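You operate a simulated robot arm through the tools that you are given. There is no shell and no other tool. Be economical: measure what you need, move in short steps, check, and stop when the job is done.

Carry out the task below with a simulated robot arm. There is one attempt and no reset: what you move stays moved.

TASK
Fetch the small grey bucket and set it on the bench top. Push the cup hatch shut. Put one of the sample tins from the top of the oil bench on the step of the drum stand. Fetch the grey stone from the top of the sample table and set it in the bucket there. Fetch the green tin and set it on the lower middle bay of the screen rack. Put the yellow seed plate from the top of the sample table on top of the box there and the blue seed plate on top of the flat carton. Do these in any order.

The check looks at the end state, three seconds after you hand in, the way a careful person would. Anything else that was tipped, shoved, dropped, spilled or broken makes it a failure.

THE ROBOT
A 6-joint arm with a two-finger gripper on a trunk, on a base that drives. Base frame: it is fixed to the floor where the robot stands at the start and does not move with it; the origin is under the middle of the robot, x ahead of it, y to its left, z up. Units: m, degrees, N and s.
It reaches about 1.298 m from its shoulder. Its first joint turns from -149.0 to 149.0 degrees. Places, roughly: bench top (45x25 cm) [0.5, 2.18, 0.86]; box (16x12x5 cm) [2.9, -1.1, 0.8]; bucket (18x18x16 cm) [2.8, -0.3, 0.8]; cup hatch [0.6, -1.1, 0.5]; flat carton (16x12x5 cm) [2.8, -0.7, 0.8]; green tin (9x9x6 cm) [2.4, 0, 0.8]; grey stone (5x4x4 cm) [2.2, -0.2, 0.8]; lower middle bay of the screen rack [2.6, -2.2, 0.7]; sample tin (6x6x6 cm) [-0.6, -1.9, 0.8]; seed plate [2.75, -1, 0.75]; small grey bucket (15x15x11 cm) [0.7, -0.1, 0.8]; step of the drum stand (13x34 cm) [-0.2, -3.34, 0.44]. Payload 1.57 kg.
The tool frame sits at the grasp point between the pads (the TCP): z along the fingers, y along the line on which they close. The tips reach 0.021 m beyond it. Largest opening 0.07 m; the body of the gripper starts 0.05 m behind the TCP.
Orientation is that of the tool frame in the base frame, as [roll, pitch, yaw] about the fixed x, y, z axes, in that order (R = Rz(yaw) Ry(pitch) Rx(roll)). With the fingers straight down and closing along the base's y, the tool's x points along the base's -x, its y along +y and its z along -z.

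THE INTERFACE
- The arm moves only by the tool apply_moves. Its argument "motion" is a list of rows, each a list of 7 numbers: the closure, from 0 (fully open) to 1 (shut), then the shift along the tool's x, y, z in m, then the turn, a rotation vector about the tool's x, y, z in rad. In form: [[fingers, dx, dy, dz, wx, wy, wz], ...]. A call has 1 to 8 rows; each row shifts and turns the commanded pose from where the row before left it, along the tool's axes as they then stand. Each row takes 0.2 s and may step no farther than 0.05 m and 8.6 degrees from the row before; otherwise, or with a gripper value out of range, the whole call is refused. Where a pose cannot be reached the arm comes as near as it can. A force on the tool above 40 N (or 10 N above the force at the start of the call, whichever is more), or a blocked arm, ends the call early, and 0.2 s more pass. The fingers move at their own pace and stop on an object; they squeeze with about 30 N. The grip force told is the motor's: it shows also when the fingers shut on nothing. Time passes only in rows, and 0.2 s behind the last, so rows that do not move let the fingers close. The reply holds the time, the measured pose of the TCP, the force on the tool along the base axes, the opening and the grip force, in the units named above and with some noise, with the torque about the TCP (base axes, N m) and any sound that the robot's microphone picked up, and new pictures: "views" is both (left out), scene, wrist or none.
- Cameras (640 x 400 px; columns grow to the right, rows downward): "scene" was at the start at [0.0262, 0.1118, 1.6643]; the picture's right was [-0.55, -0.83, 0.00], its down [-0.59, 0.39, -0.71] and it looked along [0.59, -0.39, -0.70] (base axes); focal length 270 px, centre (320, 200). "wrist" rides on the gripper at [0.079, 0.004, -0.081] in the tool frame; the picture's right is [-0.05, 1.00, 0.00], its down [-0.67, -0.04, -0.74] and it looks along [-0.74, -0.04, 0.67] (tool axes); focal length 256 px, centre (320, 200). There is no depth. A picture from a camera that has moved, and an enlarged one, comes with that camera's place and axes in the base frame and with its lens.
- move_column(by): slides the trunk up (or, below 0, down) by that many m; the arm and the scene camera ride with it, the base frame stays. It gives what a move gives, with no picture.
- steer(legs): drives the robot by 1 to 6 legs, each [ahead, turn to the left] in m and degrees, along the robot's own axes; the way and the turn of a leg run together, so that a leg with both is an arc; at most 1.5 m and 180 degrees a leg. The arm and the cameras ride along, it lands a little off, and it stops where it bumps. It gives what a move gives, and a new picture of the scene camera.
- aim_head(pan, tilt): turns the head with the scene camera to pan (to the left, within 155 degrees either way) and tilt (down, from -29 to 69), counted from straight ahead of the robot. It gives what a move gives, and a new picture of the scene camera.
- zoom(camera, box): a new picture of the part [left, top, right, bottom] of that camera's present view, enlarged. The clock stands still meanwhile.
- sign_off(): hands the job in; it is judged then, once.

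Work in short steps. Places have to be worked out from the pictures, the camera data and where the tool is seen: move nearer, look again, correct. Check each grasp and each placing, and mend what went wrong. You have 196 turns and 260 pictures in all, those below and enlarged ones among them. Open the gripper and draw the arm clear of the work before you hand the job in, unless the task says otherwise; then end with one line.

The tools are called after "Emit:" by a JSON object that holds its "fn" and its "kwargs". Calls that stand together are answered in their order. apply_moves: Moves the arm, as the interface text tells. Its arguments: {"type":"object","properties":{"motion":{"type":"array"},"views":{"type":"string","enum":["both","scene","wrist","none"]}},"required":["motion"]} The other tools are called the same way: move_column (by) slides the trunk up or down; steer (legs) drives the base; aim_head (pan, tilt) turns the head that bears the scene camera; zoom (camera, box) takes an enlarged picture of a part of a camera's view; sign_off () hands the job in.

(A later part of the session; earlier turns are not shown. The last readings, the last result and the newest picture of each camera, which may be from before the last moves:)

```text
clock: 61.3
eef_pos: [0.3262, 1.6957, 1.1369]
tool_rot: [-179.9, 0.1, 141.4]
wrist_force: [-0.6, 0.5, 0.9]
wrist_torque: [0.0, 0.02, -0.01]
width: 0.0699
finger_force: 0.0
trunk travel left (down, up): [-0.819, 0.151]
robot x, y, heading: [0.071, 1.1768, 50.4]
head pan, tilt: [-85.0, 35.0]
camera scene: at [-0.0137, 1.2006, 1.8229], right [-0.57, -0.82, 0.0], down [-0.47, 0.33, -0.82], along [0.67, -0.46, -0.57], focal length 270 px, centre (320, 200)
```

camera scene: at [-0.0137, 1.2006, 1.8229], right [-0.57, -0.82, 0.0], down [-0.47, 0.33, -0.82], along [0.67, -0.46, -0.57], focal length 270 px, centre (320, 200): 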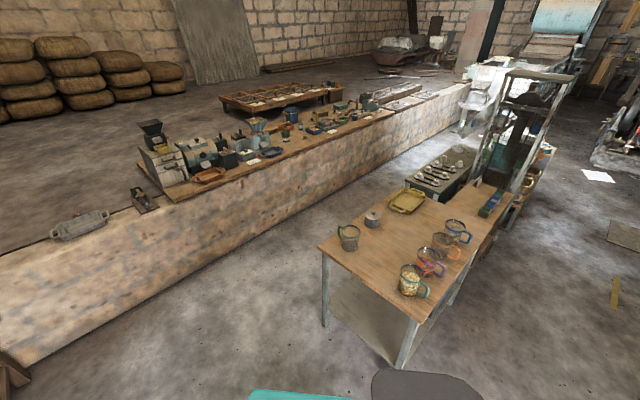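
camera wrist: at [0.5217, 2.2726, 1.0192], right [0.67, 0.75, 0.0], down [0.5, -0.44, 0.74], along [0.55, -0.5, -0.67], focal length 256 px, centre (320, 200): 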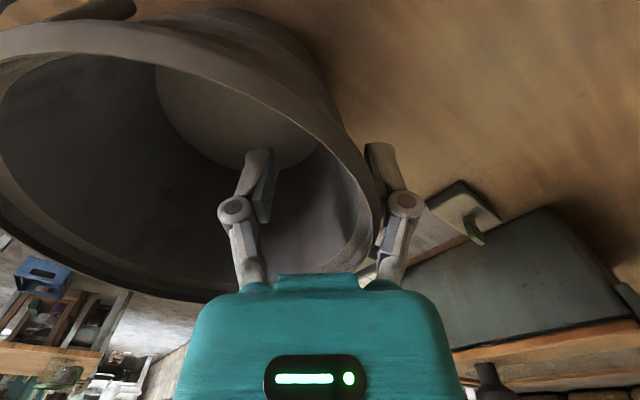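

The wall/sample table runs at ~10° tilt and there's an aisle ≥0.9 m behind the table. I drive around into it.

Emit:
{"fn": "steer", "kwargs": {"legs": [[0, -58], [1.3, 0], [0, -72]]}}

Emit:
{"fn": "aim_head", "kwargs": {"pan": 10, "tilt": 40}}

```text
clock: 77.7
eef_pos: [1.6003, 0.4952, 1.1373]
tool_rot: [-179.9, 0.0, 11.8]
wrist_force: [0.8, 0.7, -0.1]
wrist_torque: [-0.04, 0.0, 0.05]
width: 0.0699
finger_force: 0.0
trunk travel left (down, up): [-0.819, 0.151]
robot x, y, heading: [1.3757, 1.0235, -78.4]
head pan, tilt: [-85.0, 35.0]
camera scene: at [1.454, 1.0762, 1.8229], right [-0.29, 0.96, 0.0], down [0.55, 0.16, -0.82], along [-0.79, -0.23, -0.57], focal length 270 px, centre (320, 200)
```

scene: 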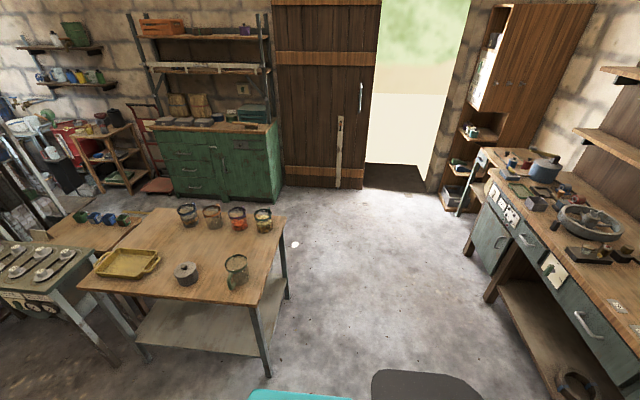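

```text
clock: 79.4
eef_pos: [1.598, 0.4947, 1.1378]
tool_rot: [-179.9, 0.0, 11.9]
wrist_force: [0.2, 0.1, 1.0]
wrist_torque: [-0.01, -0.02, -0.02]
width: 0.0699
finger_force: 0.0
trunk travel left (down, up): [-0.819, 0.151]
robot x, y, heading: [1.38, 1.0232, -78.5]
head pan, tilt: [10.0, 40.0]
camera scene: at [1.5698, 1.0227, 1.8153], right [-0.93, -0.37, 0.0], down [-0.24, 0.6, -0.77], along [0.28, -0.71, -0.64], focal length 270 px, centre (320, 200)
```

scene: 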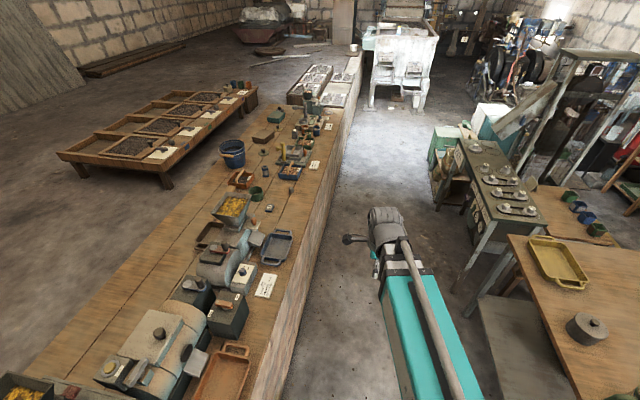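

Good view of the sample table. I zoom on it.

Emit:
{"fn": "zoom", "kwargs": {"camera": "scene", "box": [190, 55, 370, 215]}}

Emit:
{"fn": "zoom", "kwargs": {"camera": "scene", "box": [400, 20, 640, 260]}}

```text
2.50 times, centred on (280, 135) of scene
camera zoom: at [1.5698, 1.0227, 1.8153], right [-0.93, -0.37, 0.0], down [-0.24, 0.6, -0.77], along [0.28, -0.71, -0.64], focal length 676 px, centre (420, 362)
```

zoom: 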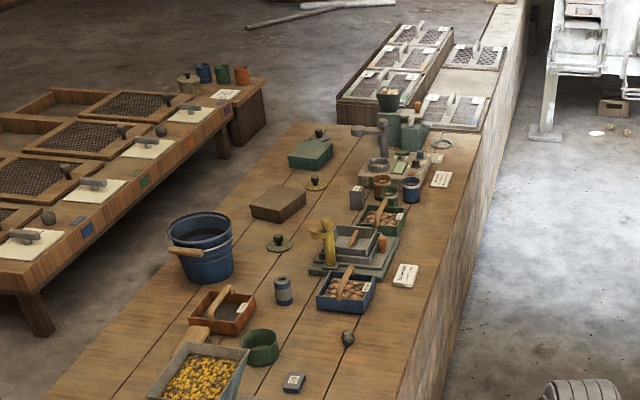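

```text
1.67 times, centred on (520, 140) of scene
camera zoom: at [1.5698, 1.0227, 1.8153], right [-0.93, -0.37, 0.0], down [-0.24, 0.6, -0.77], along [0.28, -0.71, -0.64], focal length 450 px, centre (-13, 300)
```

zoom: 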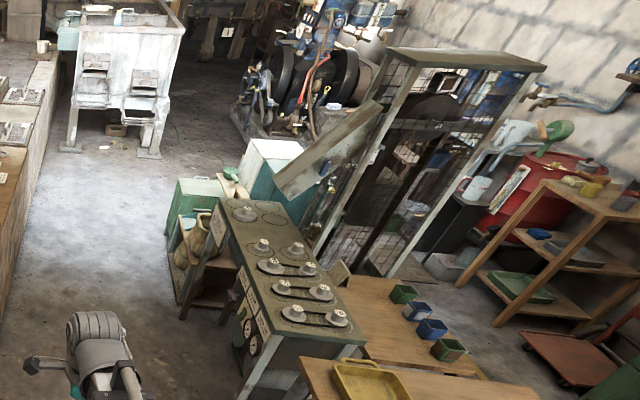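

Layout clear: green tin, stone, blue bucket, brown carton, green box, seed plates, and the empty middle bay of the lower rack row. Drive along the aisle.

Emit:
{"fn": "steer", "kwargs": {"legs": [[1.4, 0]]}}

Emit:
{"fn": "aim_head", "kwargs": {"pan": 75, "tilt": 40}}

```text
clock: 88.0
eef_pos: [1.8776, -0.8765, 1.1383]
tool_rot: [-179.9, 0.0, 11.8]
wrist_force: [0.1, 0.4, -0.5]
wrist_torque: [0.02, 0.02, 0.01]
width: 0.0701
finger_force: 0.1
trunk travel left (down, up): [-0.819, 0.151]
robot x, y, heading: [1.6594, -0.3509, -78.7]
head pan, tilt: [10.0, 40.0]
camera scene: at [1.8489, -0.3494, 1.8153], right [-0.93, -0.37, 0.0], down [-0.23, 0.6, -0.77], along [0.28, -0.71, -0.64], focal length 270 px, centre (320, 200)
```

scene: 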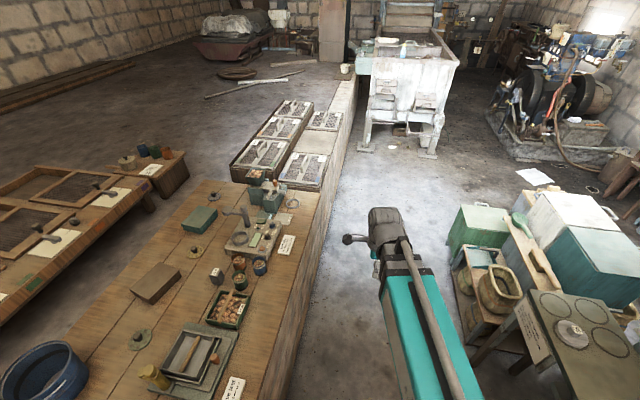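

```text
clock: 89.3
eef_pos: [1.8769, -0.877, 1.1387]
tool_rot: [-179.8, 0.1, 11.8]
wrist_force: [0.8, -0.4, -0.3]
wrist_torque: [0.01, 0.01, -0.03]
width: 0.0701
finger_force: 0.1
trunk travel left (down, up): [-0.819, 0.151]
robot x, y, heading: [1.6605, -0.347, -78.6]
head pan, tilt: [75.0, 40.0]
camera scene: at [1.9027, -0.2755, 1.8153], right [-0.06, -1.0, 0.0], down [-0.64, 0.04, -0.77], along [0.76, -0.05, -0.64], focal length 270 px, centre (320, 200)
```

scene: 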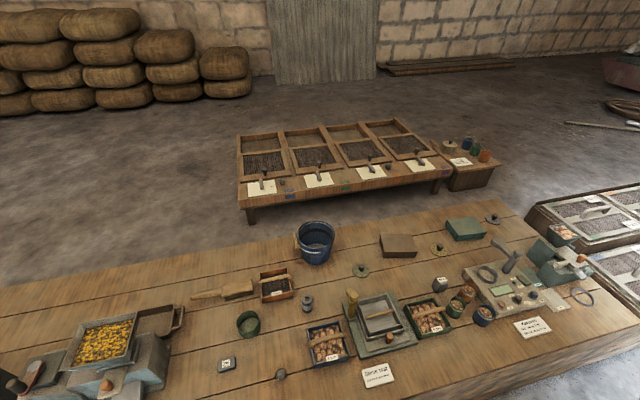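

Excellent view. Zoom to identify items.

Emit:
{"fn": "zoom", "kwargs": {"camera": "scene", "box": [220, 210, 380, 390]}}

Emit:
{"fn": "zoom", "kwargs": {"camera": "scene", "box": [340, 200, 520, 300]}}

```text
2.22 times, centred on (300, 300) of scene
camera zoom: at [1.9027, -0.2755, 1.8153], right [-0.06, -1.0, 0.0], down [-0.64, 0.04, -0.77], along [0.76, -0.05, -0.64], focal length 601 px, centre (364, -22)
```

zoom: 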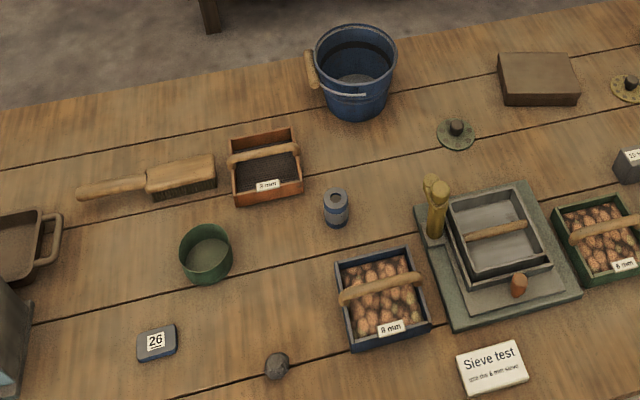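

```text
3.56 times, centred on (430, 250) of scene
camera zoom: at [1.9027, -0.2755, 1.8153], right [-0.06, -1.0, 0.0], down [-0.64, 0.04, -0.77], along [0.76, -0.05, -0.64], focal length 961 px, centre (-71, 22)
```

zoom: 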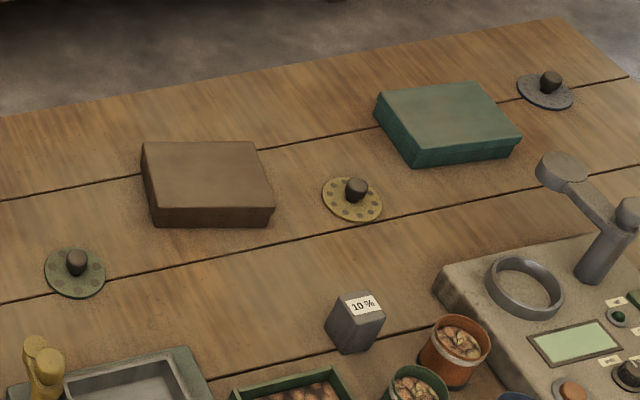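

Identified: stone ≈[2.23,-0.16], green tin ≈[2.41,-0.04], bucket ≈[2.74,-0.31]; yellow plate mid, blue plate right; brown = carton, green = box. Move gripper above the stone.

Emit:
{"fn": "apply_moves", "kwargs": {"motion": [[0, 0.0308, -0.0391, 0, 0, 0, 0], [0, 0.0308, -0.0391, 0, 0, 0, 0], [0, 0.0308, -0.0391, 0, 0, 0, 0], [0, 0.0308, -0.0391, 0, 0, 0, 0], [0, 0.0308, -0.0391, 0, 0, 0, 0], [0, 0.0308, -0.0391, 0, 0, 0, 0], [0, 0.0308, -0.0391, 0, 0, 0, 0], [0, 0.0308, -0.0391, 0, 0, 0, 0]], "views": "none"}}

Emit:
{"fn": "apply_moves", "kwargs": {"motion": [[0, 0.0308, -0.0391, 0, 0, 0, 0], [0, 0.0308, -0.0391, 0, 0, 0, 0], [0, 0.0308, -0.0391, 0, 0, 0, 0], [0, 0.0308, -0.0391, 0, 0, 0, 0], [0, 0.0308, -0.0391, 0, 0, 0, 0], [0, 0.0308, -0.0391, 0, 0, 0, 0], [0, 0.0308, -0.0391, 0, 0, 0, 0], [0, 0.0308, -0.0391, 0, 0, 0, 0]]}}

```text
clock: 91.1
eef_pos: [2.1162, -0.5885, 1.1377]
tool_rot: [-179.9, 0.1, 11.7]
wrist_force: [-0.9, 0.5, 0.0]
wrist_torque: [-0.02, 0.01, -0.01]
width: 0.07
finger_force: 0.1
out of reach, approached as far as the arm can: row 2, 3, 4, 5, 6, 7
trunk travel left (down, up): [-0.819, 0.151]
robot x, y, heading: [1.6598, -0.3452, -78.7]
head pan, tilt: [75.0, 40.0]
```

```text
clock: 92.9
eef_pos: [2.3065, -0.3226, 1.1389]
tool_rot: [-179.3, -0.1, 13.8]
wrist_force: [1.0, 1.1, -0.1]
wrist_torque: [-0.01, 0.02, 0.02]
width: 0.0698
finger_force: 0.1
out of reach, approached as far as the arm can: row 6, 7, 8
trunk travel left (down, up): [-0.819, 0.151]
robot x, y, heading: [1.656, -0.3498, -78.6]
head pan, tilt: [75.0, 40.0]
camera scene: at [1.9034, -0.2745, 1.8152], right [-0.06, -1.0, 0.0], down [-0.64, 0.04, -0.77], along [0.76, -0.05, -0.64], focal length 270 px, centre (320, 200)
camera wrist: at [2.3833, -0.3097, 1.2192], right [0.19, -0.98, -0.01], down [-0.65, -0.13, 0.74], along [-0.73, -0.13, -0.67], focal length 256 px, centre (320, 200)
```

scene: 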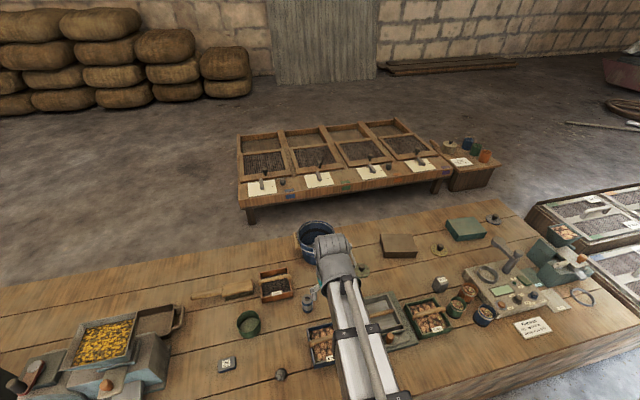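
wrist: 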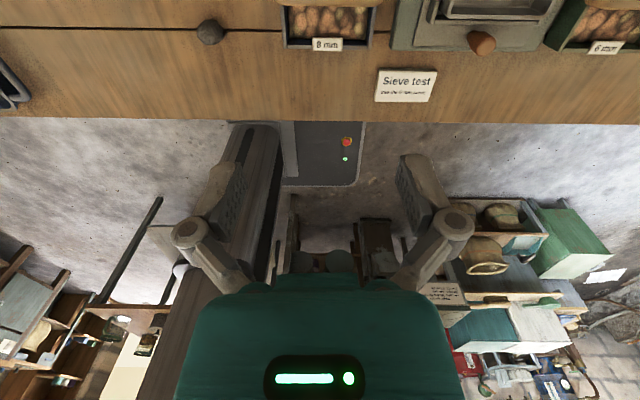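

The wrist seems near a joint limit here. I turn the tool +80° about vertical (base sense) to free it.

Emit:
{"fn": "apply_moves", "kwargs": {"motion": [[0, 0, 0, 0, 0, 0, -0.145], [0, 0, 0, 0, 0, 0, -0.145], [0, 0, 0, 0, 0, 0, -0.145], [0, 0, 0, 0, 0, 0, -0.145], [0, 0, 0, 0, 0, 0, -0.145], [0, 0, 0, 0, 0, 0, -0.145], [0, 0, 0, 0, 0, 0, -0.145], [0, 0, 0, 0, 0, 0, -0.145]], "views": "wrist"}}

```text
clock: 94.7
eef_pos: [2.3057, -0.3256, 1.1376]
tool_rot: [180.0, -0.1, 78.4]
wrist_force: [0.4, 0.2, 0.2]
wrist_torque: [0.01, 0.01, 0.0]
width: 0.0701
finger_force: 0.1
trunk travel left (down, up): [-0.819, 0.151]
robot x, y, heading: [1.6585, -0.3442, -78.2]
head pan, tilt: [75.0, 40.0]
camera wrist: at [2.3246, -0.2476, 1.2195], right [0.97, -0.25, 0.0], down [-0.17, -0.65, 0.74], along [-0.19, -0.72, -0.67], focal length 256 px, centre (320, 200)
```

wrist: 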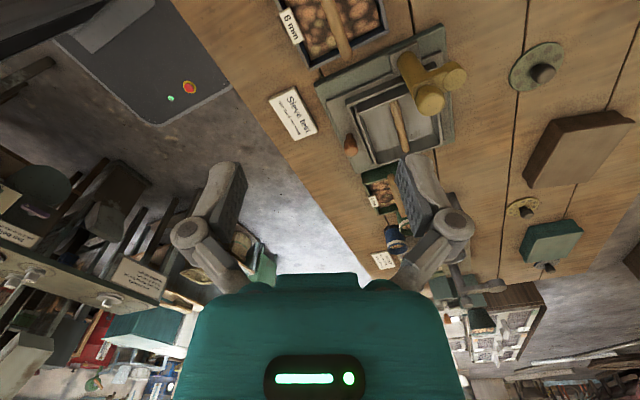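

Emit:
{"fn": "apply_moves", "kwargs": {"motion": [[0, 0.036, -0.0265, 0, 0, 0, 0], [0, 0.036, -0.0265, 0, 0, 0, 0], [0, 0.036, -0.0265, 0, 0, 0, 0], [0, 0.036, -0.0265, 0, 0, 0, 0]], "views": "wrist"}}

```text
clock: 95.7
eef_pos: [2.2302, -0.1604, 1.1369]
tool_rot: [-179.9, 0.0, 78.2]
wrist_force: [-1.0, -0.8, 0.0]
wrist_torque: [-0.02, 0.0, 0.0]
width: 0.0699
finger_force: 0.1
trunk travel left (down, up): [-0.819, 0.151]
robot x, y, heading: [1.6594, -0.3505, -78.7]
head pan, tilt: [75.0, 40.0]
camera wrist: at [2.2502, -0.0836, 1.2195], right [0.97, -0.26, 0.0], down [-0.17, -0.65, 0.74], along [-0.19, -0.72, -0.67], focal length 256 px, centre (320, 200)
```

wrist: 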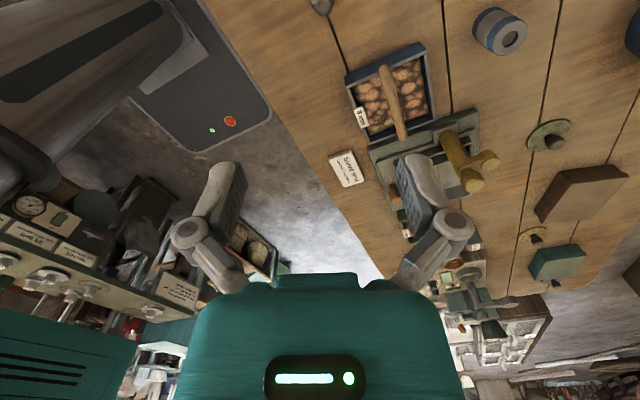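

Stone lies right under the TCP. Lower and look.

Emit:
{"fn": "move_column", "kwargs": {"by": -0.25}}

Emit:
{"fn": "apply_moves", "kwargs": {"motion": [[0, 0, 0, 0, 0, 0, 0]], "views": "wrist"}}

```text
clock: 98.3
eef_pos: [2.2313, -0.1622, 0.8897]
tool_rot: [-179.9, -0.1, 78.2]
wrist_force: [0.8, -0.2, -0.2]
wrist_torque: [-0.01, 0.0, 0.0]
width: 0.0703
finger_force: 0.0
trunk travel left (down, up): [-0.569, 0.401]
robot x, y, heading: [1.6614, -0.3475, -78.7]
head pan, tilt: [75.0, 40.0]
```

```text
clock: 98.7
eef_pos: [2.2317, -0.1614, 0.8878]
tool_rot: [-180.0, 0.0, 78.2]
wrist_force: [0.5, -0.2, 0.7]
wrist_torque: [0.01, 0.04, -0.01]
width: 0.0699
finger_force: 0.1
trunk travel left (down, up): [-0.569, 0.401]
robot x, y, heading: [1.6591, -0.3469, -78.6]
head pan, tilt: [75.0, 40.0]
camera wrist: at [2.2507, -0.0846, 0.9695], right [0.97, -0.26, 0.0], down [-0.17, -0.65, 0.74], along [-0.19, -0.72, -0.67], focal length 256 px, centre (320, 200)
```

wrist: 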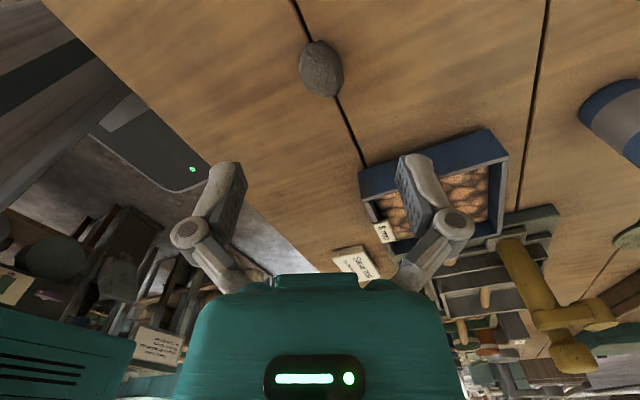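

Centered. Lower in steps to the grasp height.

Emit:
{"fn": "move_column", "kwargs": {"by": -0.1}}

Emit:
{"fn": "apply_moves", "kwargs": {"motion": [[0.1, 0, 0, 0, 0, 0, 0]], "views": "wrist"}}

```text
clock: 100.0
eef_pos: [2.2321, -0.1615, 0.7871]
tool_rot: [-179.9, 0.0, 78.2]
wrist_force: [0.3, 0.4, -0.9]
wrist_torque: [-0.02, 0.03, 0.03]
width: 0.0699
finger_force: 0.0
trunk travel left (down, up): [-0.469, 0.501]
robot x, y, heading: [1.6569, -0.3441, -78.5]
head pan, tilt: [75.0, 40.0]
```

```text
clock: 100.4
eef_pos: [2.2316, -0.1617, 0.7877]
tool_rot: [179.9, 0.0, 78.3]
wrist_force: [0.2, 0.1, 0.5]
wrist_torque: [-0.01, -0.03, -0.01]
width: 0.0631
finger_force: 0.1
trunk travel left (down, up): [-0.469, 0.501]
robot x, y, heading: [1.6584, -0.3456, -78.6]
head pan, tilt: [75.0, 40.0]
camera wrist: at [2.2506, -0.0846, 0.8695], right [0.97, -0.26, 0.0], down [-0.17, -0.65, 0.74], along [-0.19, -0.72, -0.67], focal length 256 px, centre (320, 200)
```

wrist: 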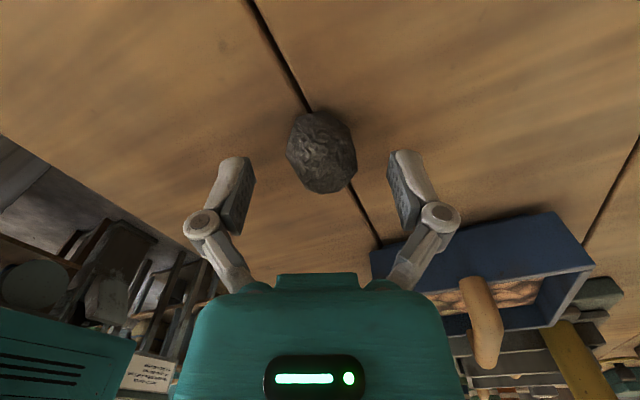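

Stone centre ≈0.765 high. Lower 1.7 cm and close.

Emit:
{"fn": "move_column", "kwargs": {"by": -0.017}}

Emit:
{"fn": "apply_moves", "kwargs": {"motion": [[1, 0, 0, 0, 0, 0, 0], [1, 0, 0, 0, 0, 0, 0], [1, 0, 0, 0, 0, 0, 0], [1, 0, 0, 0, 0, 0, 0]], "views": "none"}}

Emit:
{"fn": "move_column", "kwargs": {"by": 0.1}}

Emit:
{"fn": "apply_moves", "kwargs": {"motion": [[1, 0, 0, 0, 0, 0, 0]], "views": "wrist"}}

```text
clock: 101.1
eef_pos: [2.2307, -0.1607, 0.7714]
tool_rot: [180.0, -0.2, 78.3]
wrist_force: [-0.4, -0.1, 0.1]
wrist_torque: [0.03, -0.02, 0.0]
width: 0.0626
finger_force: 0.0
trunk travel left (down, up): [-0.452, 0.518]
robot x, y, heading: [1.6626, -0.3473, -78.5]
head pan, tilt: [75.0, 40.0]
```

```text
clock: 102.1
eef_pos: [2.2309, -0.1612, 0.7714]
tool_rot: [-180.0, -0.1, 78.3]
wrist_force: [1.3, 0.7, 5.3]
wrist_torque: [0.0, -0.01, 0.02]
width: 0.0333
finger_force: 29.7
trunk travel left (down, up): [-0.452, 0.518]
robot x, y, heading: [1.6618, -0.3497, -78.6]
head pan, tilt: [75.0, 40.0]
```

```text
clock: 103.4
eef_pos: [2.2313, -0.1612, 0.8705]
tool_rot: [-179.9, -0.1, 78.3]
wrist_force: [-0.2, 0.3, -0.7]
wrist_torque: [0.03, -0.03, 0.0]
width: 0.033
finger_force: 30.3
trunk travel left (down, up): [-0.552, 0.418]
robot x, y, heading: [1.6615, -0.3482, -78.5]
head pan, tilt: [75.0, 40.0]
```

```text
clock: 103.8
eef_pos: [2.2319, -0.1613, 0.8709]
tool_rot: [179.9, -0.1, 78.3]
wrist_force: [-0.1, 0.8, 0.2]
wrist_torque: [-0.01, -0.05, -0.02]
width: 0.033
finger_force: 30.4
trunk travel left (down, up): [-0.552, 0.418]
robot x, y, heading: [1.6586, -0.3518, -78.8]
head pan, tilt: [75.0, 40.0]
camera wrist: at [2.2507, -0.0846, 0.9524], right [0.97, -0.26, 0.0], down [-0.17, -0.65, 0.74], along [-0.19, -0.72, -0.67], focal length 256 px, centre (320, 200)
```

wrist: 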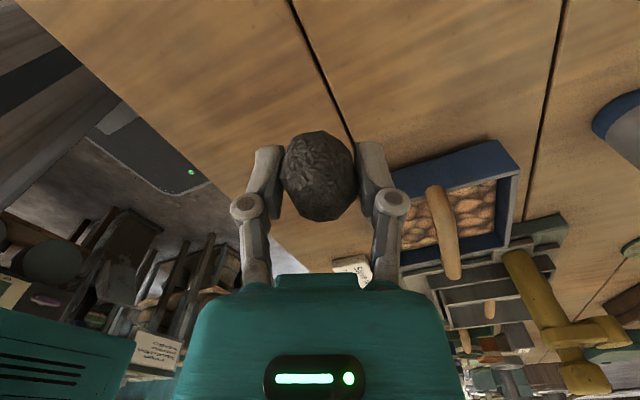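

Stone held. Raise and carry over the blue bucket.

Emit:
{"fn": "move_column", "kwargs": {"by": 0.22}}

Emit:
{"fn": "apply_moves", "kwargs": {"motion": [[1, -0.0042, 0.048, 0, 0, 0, 0], [1, -0.0042, 0.048, 0, 0, 0, 0], [1, -0.0042, 0.048, 0, 0, 0, 0], [1, -0.0042, 0.048, 0, 0, 0, 0], [1, -0.0042, 0.048, 0, 0, 0, 0], [1, -0.0042, 0.048, 0, 0, 0, 0], [1, -0.0042, 0.048, 0, 0, 0, 0], [1, -0.0042, 0.048, 0, 0, 0, 0]], "views": "none"}}

Emit:
{"fn": "apply_moves", "kwargs": {"motion": [[1, -0.0042, 0.048, 0, 0, 0, 0], [1, -0.0042, 0.048, 0, 0, 0, 0], [1, -0.0042, 0.048, 0, 0, 0, 0]]}}

```text
clock: 106.1
eef_pos: [2.2326, -0.1609, 1.0904]
tool_rot: [-180.0, -0.1, 78.1]
wrist_force: [-0.7, 0.4, 0.1]
wrist_torque: [0.01, -0.01, 0.02]
width: 0.0325
finger_force: 30.4
trunk travel left (down, up): [-0.772, 0.198]
robot x, y, heading: [1.6588, -0.3497, -78.8]
head pan, tilt: [75.0, 40.0]
```

```text
clock: 107.9
eef_pos: [2.6014, -0.2735, 1.091]
tool_rot: [179.9, -0.1, 78.2]
wrist_force: [-0.5, -0.3, -1.2]
wrist_torque: [-0.01, -0.02, 0.0]
width: 0.0328
finger_force: 29.5
trunk travel left (down, up): [-0.772, 0.198]
robot x, y, heading: [1.6579, -0.3459, -78.5]
head pan, tilt: [75.0, 40.0]
```

```text
clock: 108.7
eef_pos: [2.7396, -0.3149, 1.0895]
tool_rot: [-179.9, -0.2, 78.2]
wrist_force: [0.3, 0.7, -0.4]
wrist_torque: [0.01, 0.01, -0.01]
width: 0.0326
finger_force: 29.7
trunk travel left (down, up): [-0.772, 0.198]
robot x, y, heading: [1.658, -0.3475, -78.7]
head pan, tilt: [75.0, 40.0]
camera scene: at [1.9034, -0.2754, 1.7682], right [-0.06, -1.0, 0.0], down [-0.64, 0.04, -0.77], along [0.76, -0.05, -0.64], focal length 270 px, centre (320, 200)
camera wrist: at [2.7589, -0.2374, 1.172], right [0.97, -0.26, 0.0], down [-0.17, -0.65, 0.74], along [-0.19, -0.72, -0.67], focal length 256 px, centre (320, 200)
```

scene: 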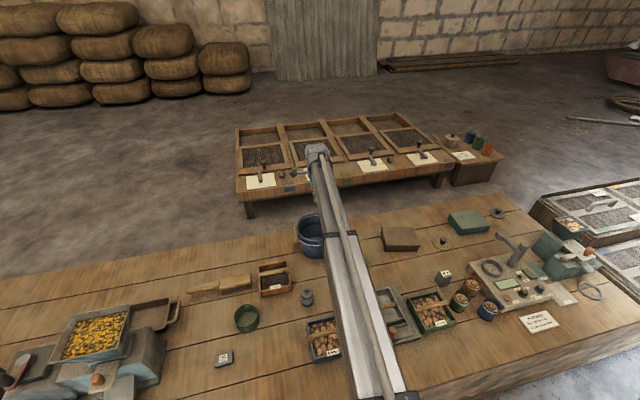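
wrist: 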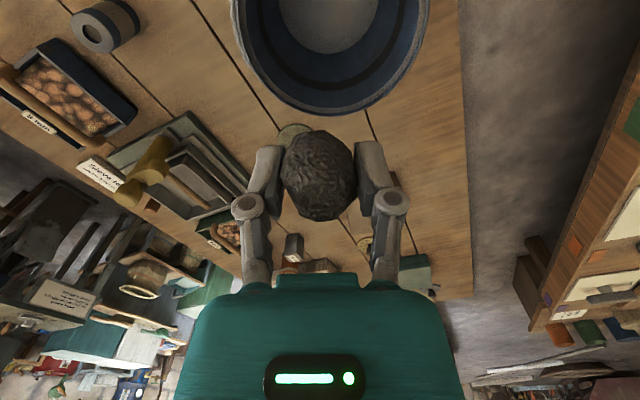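

Shift slightly onto the bucket centre and lower, keeping the camera bracket above the rim.

Emit:
{"fn": "apply_moves", "kwargs": {"motion": [[1, 0.01, 0.01, 0, 0, 0, 0]], "views": "none"}}

Emit:
{"fn": "move_column", "kwargs": {"by": -0.19}}

Emit:
{"fn": "apply_moves", "kwargs": {"motion": [[1, 0, 0, 0, 0, 0, 0]]}}

```text
clock: 109.1
eef_pos: [2.7503, -0.3058, 1.0906]
tool_rot: [-180.0, -0.1, 78.3]
wrist_force: [0.1, -0.3, 0.3]
wrist_torque: [-0.02, 0.0, 0.01]
width: 0.0324
finger_force: 30.2
trunk travel left (down, up): [-0.772, 0.198]
robot x, y, heading: [1.6587, -0.3454, -78.5]
head pan, tilt: [75.0, 40.0]
```

```text
clock: 111.2
eef_pos: [2.7506, -0.3057, 0.9013]
tool_rot: [-180.0, 0.0, 78.2]
wrist_force: [0.1, 0.1, -0.9]
wrist_torque: [0.06, -0.01, -0.03]
width: 0.0306
finger_force: 29.8
trunk travel left (down, up): [-0.582, 0.388]
robot x, y, heading: [1.6589, -0.3492, -78.4]
head pan, tilt: [75.0, 40.0]
```

```text
clock: 111.6
eef_pos: [2.7511, -0.3064, 0.9014]
tool_rot: [-179.9, -0.1, 78.2]
wrist_force: [-0.5, -0.8, 0.0]
wrist_torque: [-0.01, 0.0, 0.03]
width: 0.0306
finger_force: 30.1
trunk travel left (down, up): [-0.582, 0.388]
robot x, y, heading: [1.6554, -0.3484, -78.4]
head pan, tilt: [75.0, 40.0]
camera scene: at [1.9029, -0.2752, 1.5783], right [-0.06, -1.0, 0.0], down [-0.64, 0.04, -0.77], along [0.76, -0.05, -0.64], focal length 270 px, centre (320, 200)
camera wrist: at [2.7696, -0.2294, 0.9823], right [0.97, -0.26, 0.0], down [-0.17, -0.65, 0.74], along [-0.19, -0.72, -0.67], focal length 256 px, centre (320, 200)
```

scene: 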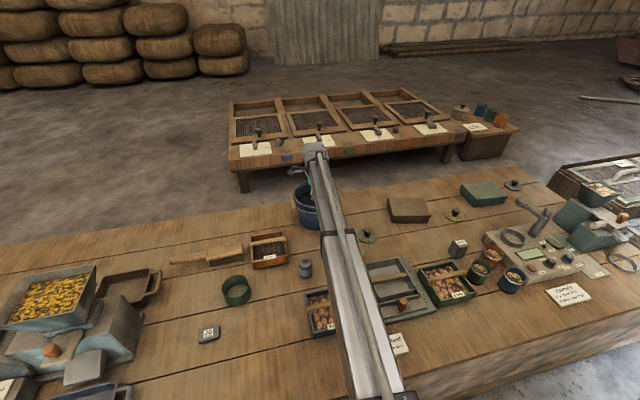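
wrist: 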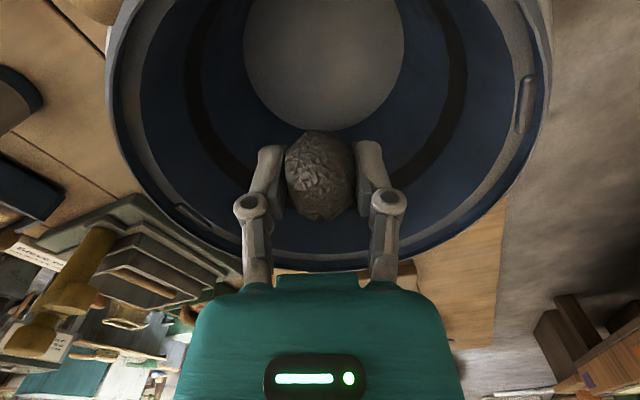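

Rim is ≈0.87 high; nudge 2 cm toward centre and lower further, then release.

Emit:
{"fn": "apply_moves", "kwargs": {"motion": [[1, 0.02, 0.003, 0, 0, 0, 0]], "views": "none"}}

Emit:
{"fn": "move_column", "kwargs": {"by": -0.06}}

Emit:
{"fn": "apply_moves", "kwargs": {"motion": [[0.3, 0, 0, 0, 0, 0, 0], [0.2, 0, 0, 0, 0, 0, 0], [0.2, 0, 0, 0, 0, 0, 0]], "views": "wrist"}}

Emit:
{"fn": "move_column", "kwargs": {"by": 0.2}}

Emit:
{"fn": "apply_moves", "kwargs": {"motion": [[0, 0, 0, 0, 0, 0, 0]], "views": "wrist"}}

```text
clock: 112.0
eef_pos: [2.7574, -0.287, 0.9007]
tool_rot: [-180.0, -0.1, 78.3]
wrist_force: [-0.3, 0.5, -1.0]
wrist_torque: [0.01, -0.01, -0.01]
width: 0.0303
finger_force: 30.2
trunk travel left (down, up): [-0.582, 0.388]
robot x, y, heading: [1.6611, -0.3472, -78.5]
head pan, tilt: [75.0, 40.0]
```

```text
clock: 113.0
eef_pos: [2.7574, -0.2874, 0.8412]
tool_rot: [-179.9, -0.1, 78.4]
wrist_force: [0.3, -0.2, -0.8]
wrist_torque: [-0.01, 0.02, 0.04]
width: 0.0306
finger_force: 30.1
trunk travel left (down, up): [-0.522, 0.448]
robot x, y, heading: [1.6559, -0.3535, -78.5]
head pan, tilt: [75.0, 40.0]
```

```text
clock: 113.8
eef_pos: [2.757, -0.2875, 0.8416]
tool_rot: [180.0, -0.1, 78.4]
wrist_force: [-0.5, 0.8, 0.4]
wrist_torque: [-0.01, 0.04, -0.02]
width: 0.0561
finger_force: 0.0
trunk travel left (down, up): [-0.522, 0.448]
robot x, y, heading: [1.6572, -0.3501, -78.9]
head pan, tilt: [75.0, 40.0]
camera wrist: at [2.7767, -0.2107, 0.9224], right [0.97, -0.26, 0.0], down [-0.17, -0.65, 0.74], along [-0.19, -0.72, -0.67], focal length 256 px, centre (320, 200)
```

wrist: 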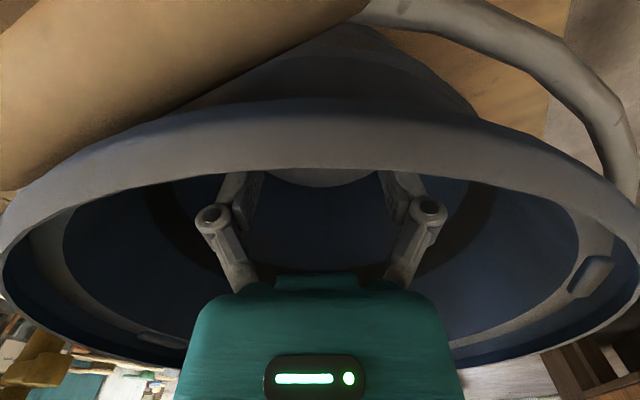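

```text
clock: 116.0
eef_pos: [2.7581, -0.2884, 1.0406]
tool_rot: [-179.9, -0.1, 78.3]
wrist_force: [0.3, 0.6, -1.2]
wrist_torque: [-0.01, 0.03, 0.0]
width: 0.0559
finger_force: 0.0
trunk travel left (down, up): [-0.722, 0.248]
robot x, y, heading: [1.6607, -0.3488, -78.7]
head pan, tilt: [75.0, 40.0]
```

```text
clock: 116.4
eef_pos: [2.7574, -0.2875, 1.0415]
tool_rot: [180.0, -0.1, 78.3]
wrist_force: [-0.7, -0.4, -0.7]
wrist_torque: [-0.02, 0.03, -0.01]
width: 0.0698
finger_force: 0.0
trunk travel left (down, up): [-0.722, 0.248]
robot x, y, heading: [1.661, -0.3496, -78.4]
head pan, tilt: [75.0, 40.0]
camera wrist: at [2.7767, -0.2107, 1.1224], right [0.97, -0.26, 0.0], down [-0.17, -0.65, 0.74], along [-0.19, -0.72, -0.67], focal length 256 px, centre (320, 200)
```

wrist: 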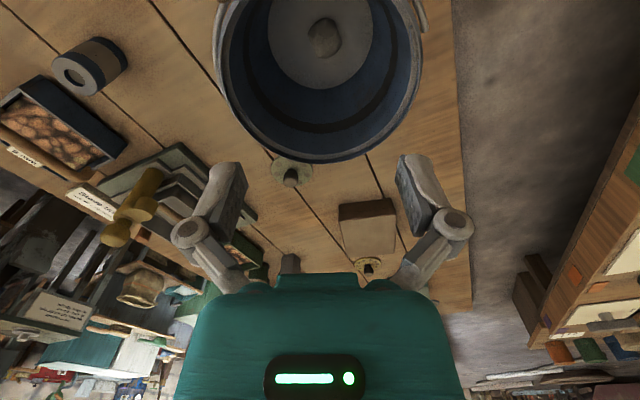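

Stone is in the bucket. Now go above the green tin (near rim wall).

Emit:
{"fn": "apply_moves", "kwargs": {"motion": [[0, 0.0176, -0.0433, 0, 0, 0, 0], [0, 0.0176, -0.0433, 0, 0, 0, 0], [0, 0.0176, -0.0433, 0, 0, 0, 0], [0, 0.0176, -0.0433, 0, 0, 0, 0], [0, 0.0176, -0.0433, 0, 0, 0, 0], [0, 0.0176, -0.0433, 0, 0, 0, 0], [0, 0.0176, -0.0433, 0, 0, 0, 0], [0, 0.0176, -0.0433, 0, 0, 0, 0]], "views": "none"}}

Emit:
{"fn": "apply_moves", "kwargs": {"motion": [[0.2, 0.0176, -0.0433, 0, 0, 0, 0], [0.2, 0.0176, -0.0433, 0, 0, 0, 0]], "views": "none"}}

Emit:
{"fn": "move_column", "kwargs": {"by": -0.15}}

Emit:
{"fn": "apply_moves", "kwargs": {"motion": [[0.2, 0, 0, 0, 0, 0, 0]], "views": "wrist"}}

```text
clock: 118.2
eef_pos: [2.4471, -0.0777, 1.0398]
tool_rot: [180.0, -0.1, 78.2]
wrist_force: [0.0, -0.2, 0.3]
wrist_torque: [0.03, 0.0, 0.0]
width: 0.07
finger_force: 0.0
trunk travel left (down, up): [-0.722, 0.248]
robot x, y, heading: [1.6568, -0.349, -78.6]
head pan, tilt: [75.0, 40.0]
```

```text
clock: 118.8
eef_pos: [2.3677, -0.0251, 1.0414]
tool_rot: [-180.0, 0.0, 78.2]
wrist_force: [-0.4, -0.6, 0.6]
wrist_torque: [0.0, -0.01, -0.01]
width: 0.056
finger_force: 0.1
trunk travel left (down, up): [-0.722, 0.248]
robot x, y, heading: [1.657, -0.3491, -78.7]
head pan, tilt: [75.0, 40.0]
```

```text
clock: 120.5
eef_pos: [2.3689, -0.0255, 0.8921]
tool_rot: [180.0, -0.1, 78.2]
wrist_force: [-0.6, 0.0, -0.1]
wrist_torque: [-0.01, 0.0, 0.01]
width: 0.0561
finger_force: 0.0
trunk travel left (down, up): [-0.572, 0.398]
robot x, y, heading: [1.6569, -0.3448, -78.5]
head pan, tilt: [75.0, 40.0]
```

```text
clock: 120.9
eef_pos: [2.3693, -0.0263, 0.8914]
tool_rot: [180.0, -0.1, 78.2]
wrist_force: [-0.1, -0.8, -0.6]
wrist_torque: [0.02, 0.0, 0.0]
width: 0.0559
finger_force: 0.1
trunk travel left (down, up): [-0.572, 0.398]
robot x, y, heading: [1.6578, -0.3505, -78.4]
head pan, tilt: [75.0, 40.0]
camera wrist: at [2.3881, 0.051, 0.9724], right [0.97, -0.26, 0.0], down [-0.17, -0.65, 0.74], along [-0.19, -0.72, -0.67], focal length 256 px, centre (320, 200)
```

wrist: 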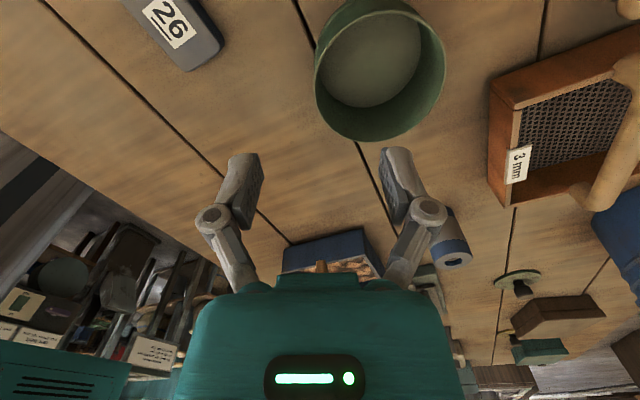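

Near wall is at the gripper centre; shift 1.4 cm in tool x, then lower.

Emit:
{"fn": "apply_moves", "kwargs": {"motion": [[0.2, 0.014, 0.003, 0, 0, 0, 0]], "views": "none"}}

Emit:
{"fn": "move_column", "kwargs": {"by": -0.06}}

Emit:
{"fn": "apply_moves", "kwargs": {"motion": [[0.2, 0, 0, 0, 0, 0, 0]], "views": "wrist"}}

```text
clock: 121.3
eef_pos: [2.3745, -0.0128, 0.8911]
tool_rot: [-180.0, -0.1, 78.3]
wrist_force: [-0.1, 0.5, 0.4]
wrist_torque: [0.02, -0.02, -0.02]
width: 0.0559
finger_force: 0.0
trunk travel left (down, up): [-0.572, 0.398]
robot x, y, heading: [1.6607, -0.3458, -78.6]
head pan, tilt: [75.0, 40.0]
```

```text
clock: 122.3
eef_pos: [2.3749, -0.0125, 0.8317]
tool_rot: [-180.0, -0.1, 78.4]
wrist_force: [0.3, 0.1, 0.0]
wrist_torque: [0.0, -0.01, 0.03]
width: 0.0561
finger_force: 0.1
trunk travel left (down, up): [-0.512, 0.458]
robot x, y, heading: [1.6594, -0.3499, -78.6]
head pan, tilt: [75.0, 40.0]
```

```text
clock: 122.7
eef_pos: [2.3747, -0.0122, 0.8309]
tool_rot: [180.0, -0.1, 78.3]
wrist_force: [0.1, 0.1, -0.1]
wrist_torque: [-0.02, 0.0, 0.01]
width: 0.0562
finger_force: 0.0
trunk travel left (down, up): [-0.512, 0.458]
robot x, y, heading: [1.6635, -0.3463, -78.5]
head pan, tilt: [75.0, 40.0]
camera wrist: at [2.3939, 0.0642, 0.9124], right [0.97, -0.26, 0.0], down [-0.17, -0.65, 0.74], along [-0.19, -0.72, -0.67], focal length 256 px, centre (320, 200)
```

wrist: 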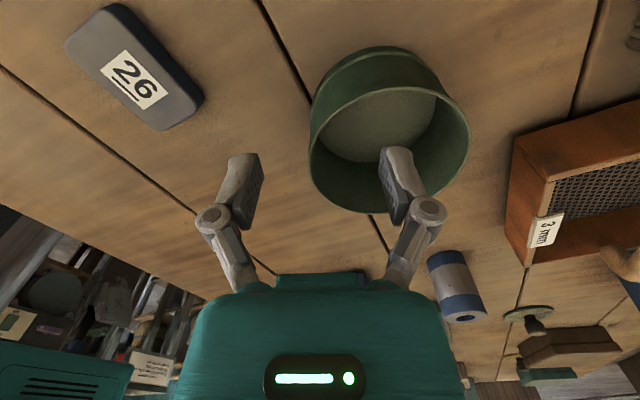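

Aligned. Lower 4 cm, close, and lift.

Emit:
{"fn": "move_column", "kwargs": {"by": -0.04}}

Emit:
{"fn": "apply_moves", "kwargs": {"motion": [[1, 0, 0, 0, 0, 0, 0], [1, 0, 0, 0, 0, 0, 0], [1, 0, 0, 0, 0, 0, 0], [1, 0, 0, 0, 0, 0, 0]], "views": "wrist"}}

Emit:
{"fn": "move_column", "kwargs": {"by": 0.07}}

Emit:
{"fn": "apply_moves", "kwargs": {"motion": [[1, 0, 0, 0, 0, 0, 0]], "views": "both"}}

```text
clock: 123.5
eef_pos: [2.3744, -0.0124, 0.7927]
tool_rot: [180.0, -0.2, 78.2]
wrist_force: [0.1, 0.1, -0.7]
wrist_torque: [-0.03, -0.03, 0.02]
width: 0.056
finger_force: 0.1
trunk travel left (down, up): [-0.472, 0.498]
robot x, y, heading: [1.6574, -0.3483, -78.5]
head pan, tilt: [75.0, 40.0]
```

```text
clock: 124.5
eef_pos: [2.3752, -0.0123, 0.7914]
tool_rot: [-179.9, -0.1, 78.3]
wrist_force: [-0.1, 0.5, -0.5]
wrist_torque: [-0.03, 0.0, -0.01]
width: 0.0063
finger_force: 30.3
trunk travel left (down, up): [-0.472, 0.498]
robot x, y, heading: [1.6581, -0.3456, -78.6]
head pan, tilt: [75.0, 40.0]
camera wrist: at [2.3939, 0.0642, 0.8724], right [0.97, -0.26, 0.0], down [-0.17, -0.65, 0.74], along [-0.19, -0.72, -0.67], focal length 256 px, centre (320, 200)
```

wrist: 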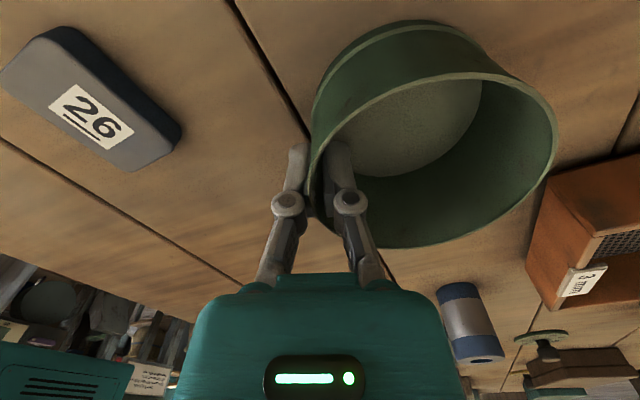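

```text
clock: 125.6
eef_pos: [2.3746, -0.0123, 0.8607]
tool_rot: [-180.0, 0.0, 78.3]
wrist_force: [-0.4, 0.3, -1.1]
wrist_torque: [0.02, 0.07, 0.01]
width: 0.0063
finger_force: 29.8
trunk travel left (down, up): [-0.542, 0.428]
robot x, y, heading: [1.6589, -0.3478, -78.6]
head pan, tilt: [75.0, 40.0]
```

```text
clock: 126.0
eef_pos: [2.3752, -0.0113, 0.86]
tool_rot: [180.0, -0.1, 78.3]
wrist_force: [0.9, 0.4, -1.0]
wrist_torque: [0.01, -0.01, -0.01]
width: 0.0061
finger_force: 30.0
trunk travel left (down, up): [-0.542, 0.428]
robot x, y, heading: [1.6574, -0.3438, -78.6]
head pan, tilt: [75.0, 40.0]
camera scene: at [1.9028, -0.275, 1.5383], right [-0.06, -1.0, 0.0], down [-0.64, 0.04, -0.77], along [0.76, -0.05, -0.64], focal length 270 px, centre (320, 200)
camera wrist: at [2.394, 0.0642, 0.9424], right [0.97, -0.26, 0.0], down [-0.17, -0.65, 0.74], along [-0.19, -0.72, -0.67], focal length 256 px, centre (320, 200)
```

scene: 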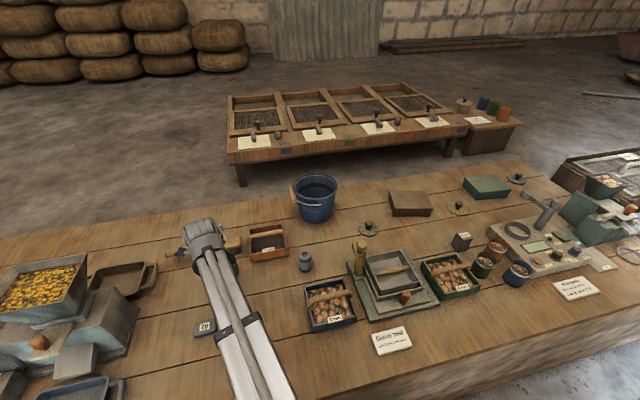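
wrist: 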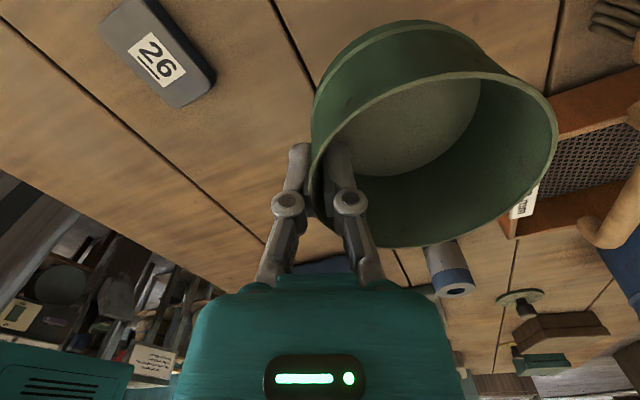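

Tin held. Raise high and drive along the aisle toward the rack.

Emit:
{"fn": "move_column", "kwargs": {"by": 0.4}}

Emit:
{"fn": "steer", "kwargs": {"legs": [[0.9, 0]]}}

Emit:
{"fn": "aim_head", "kwargs": {"pan": 40, "tilt": 40}}

```text
clock: 129.9
eef_pos: [2.374, -0.0128, 1.2609]
tool_rot: [179.9, -0.2, 78.2]
wrist_force: [0.3, 1.1, -0.6]
wrist_torque: [0.01, 0.01, 0.02]
width: 0.0062
finger_force: 29.5
trunk travel left (down, up): [-0.942, 0.028]
robot x, y, heading: [1.6623, -0.35, -78.8]
head pan, tilt: [75.0, 40.0]
```

```text
clock: 135.6
eef_pos: [2.5546, -0.8833, 1.2598]
tool_rot: [180.0, -0.1, 78.8]
wrist_force: [0.1, 0.2, -0.6]
wrist_torque: [0.0, 0.03, 0.01]
width: 0.0056
finger_force: 29.9
trunk travel left (down, up): [-0.942, 0.028]
robot x, y, heading: [1.8401, -1.2243, -78.3]
head pan, tilt: [75.0, 40.0]
camera scene: at [2.0828, -1.1498, 1.9383], right [-0.05, -1.0, 0.0], down [-0.64, 0.04, -0.77], along [0.76, -0.04, -0.64], focal length 270 px, centre (320, 200)
```

scene: 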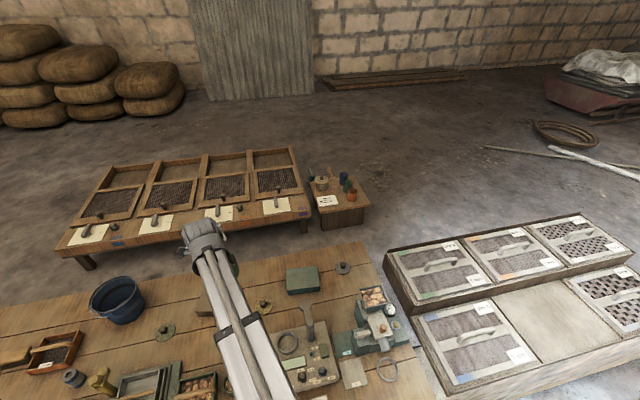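

```text
clock: 136.6
eef_pos: [2.5529, -0.8829, 1.2616]
tool_rot: [179.9, 0.0, 78.6]
wrist_force: [0.4, 0.0, -0.4]
wrist_torque: [0.01, 0.02, -0.02]
width: 0.0061
finger_force: 30.3
trunk travel left (down, up): [-0.942, 0.028]
robot x, y, heading: [1.8377, -1.2225, -78.1]
head pan, tilt: [40.0, 40.0]
camera scene: at [2.0648, -1.1971, 1.9383], right [-0.62, -0.79, 0.0], down [-0.51, 0.4, -0.77], along [0.6, -0.47, -0.64], focal length 270 px, centre (320, 200)
```

scene: 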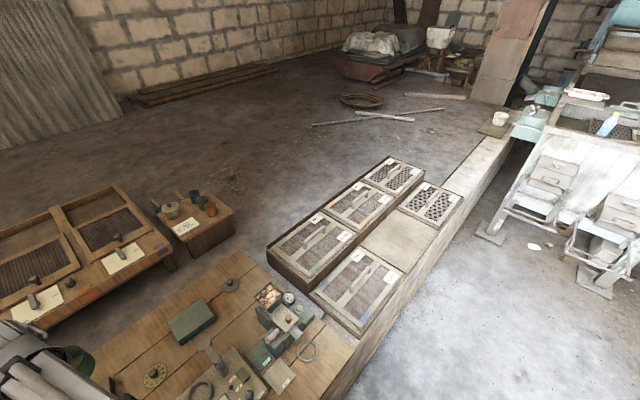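

Bay (flat empty panel) ≈[2.61,-2.24]. Drive 0.5 m further.

Emit:
{"fn": "steer", "kwargs": {"legs": [[0.5, 0]]}}

```text
clock: 140.1
eef_pos: [2.6562, -1.3778, 1.2615]
tool_rot: [-180.0, 0.0, 78.7]
wrist_force: [0.5, -0.5, -1.6]
wrist_torque: [-0.01, 0.06, 0.02]
width: 0.0061
finger_force: 29.9
trunk travel left (down, up): [-0.942, 0.028]
robot x, y, heading: [1.9392, -1.7167, -78.3]
head pan, tilt: [40.0, 40.0]
camera scene: at [2.1686, -1.6919, 1.9383], right [-0.62, -0.79, 0.0], down [-0.51, 0.4, -0.77], along [0.6, -0.47, -0.64], focal length 270 px, centre (320, 200)
```

scene: 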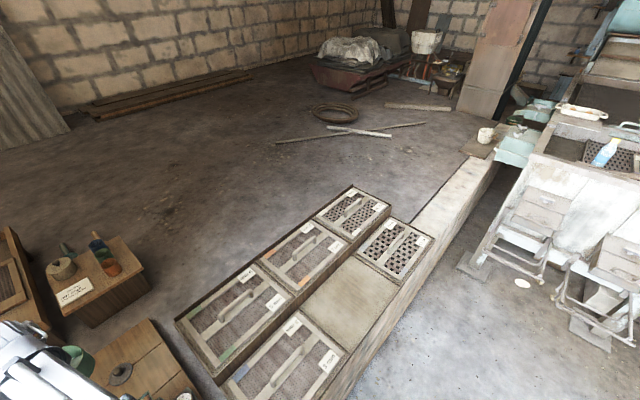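

Move over the bay at travel height.

Emit:
{"fn": "apply_moves", "kwargs": {"motion": [[1, -0.0494, 0.0046, 0, 0, 0, 0], [1, -0.0494, 0.0046, 0, 0, 0, 0], [1, -0.0494, 0.0046, 0, 0, 0, 0], [1, -0.0494, 0.0046, 0, 0, 0, 0], [1, -0.0494, 0.0046, 0, 0, 0, 0], [1, -0.0494, 0.0046, 0, 0, 0, 0], [1, -0.0494, 0.0046, 0, 0, 0, 0], [1, -0.0494, 0.0046, 0, 0, 0, 0]], "views": "none"}}

Emit:
{"fn": "apply_moves", "kwargs": {"motion": [[1, -0.0494, 0.0046, 0, 0, 0, 0], [1, -0.0494, 0.0046, 0, 0, 0, 0], [1, -0.0494, 0.0046, 0, 0, 0, 0], [1, -0.0494, 0.0046, 0, 0, 0, 0], [1, -0.0494, 0.0046, 0, 0, 0, 0], [1, -0.0494, 0.0046, 0, 0, 0, 0], [1, -0.0494, 0.0046, 0, 0, 0, 0], [1, -0.0494, 0.0046, 0, 0, 0, 0]]}}

```text
clock: 141.9
eef_pos: [2.616, -1.7741, 1.2609]
tool_rot: [180.0, -0.1, 78.7]
wrist_force: [-0.9, -0.3, -0.4]
wrist_torque: [-0.01, -0.01, 0.03]
width: 0.0061
finger_force: 30.6
trunk travel left (down, up): [-0.942, 0.028]
robot x, y, heading: [1.94, -1.7129, -78.0]
head pan, tilt: [40.0, 40.0]
```

```text
clock: 143.7
eef_pos: [2.5731, -2.1683, 1.2611]
tool_rot: [-179.9, -0.1, 78.6]
wrist_force: [0.8, -1.0, -0.9]
wrist_torque: [0.01, 0.01, 0.05]
width: 0.0058
finger_force: 29.9
trunk travel left (down, up): [-0.942, 0.028]
robot x, y, heading: [1.9431, -1.718, -77.9]
head pan, tilt: [40.0, 40.0]
camera scene: at [2.1685, -1.6931, 1.9383], right [-0.62, -0.79, 0.0], down [-0.51, 0.4, -0.77], along [0.6, -0.47, -0.64], focal length 270 px, centre (320, 200)
camera wrist: at [2.5915, -2.0917, 1.3421], right [0.97, -0.25, 0.0], down [-0.17, -0.65, 0.74], along [-0.18, -0.72, -0.67], focal length 256 px, centre (320, 200)
```

scene: 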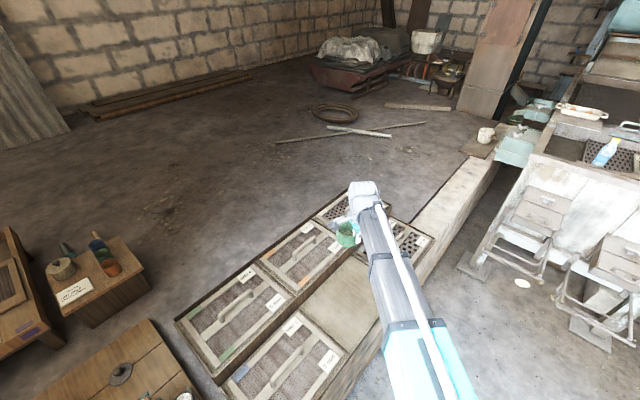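
wrist: 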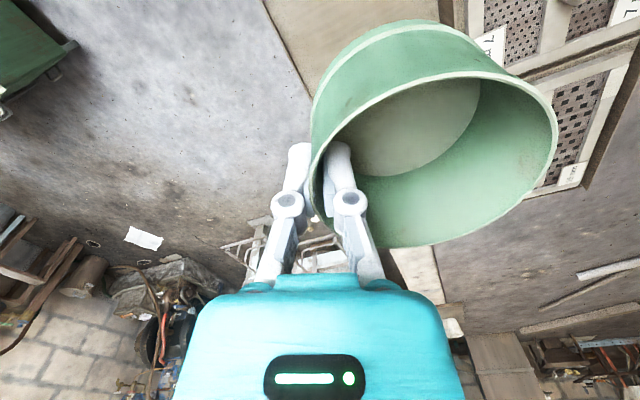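

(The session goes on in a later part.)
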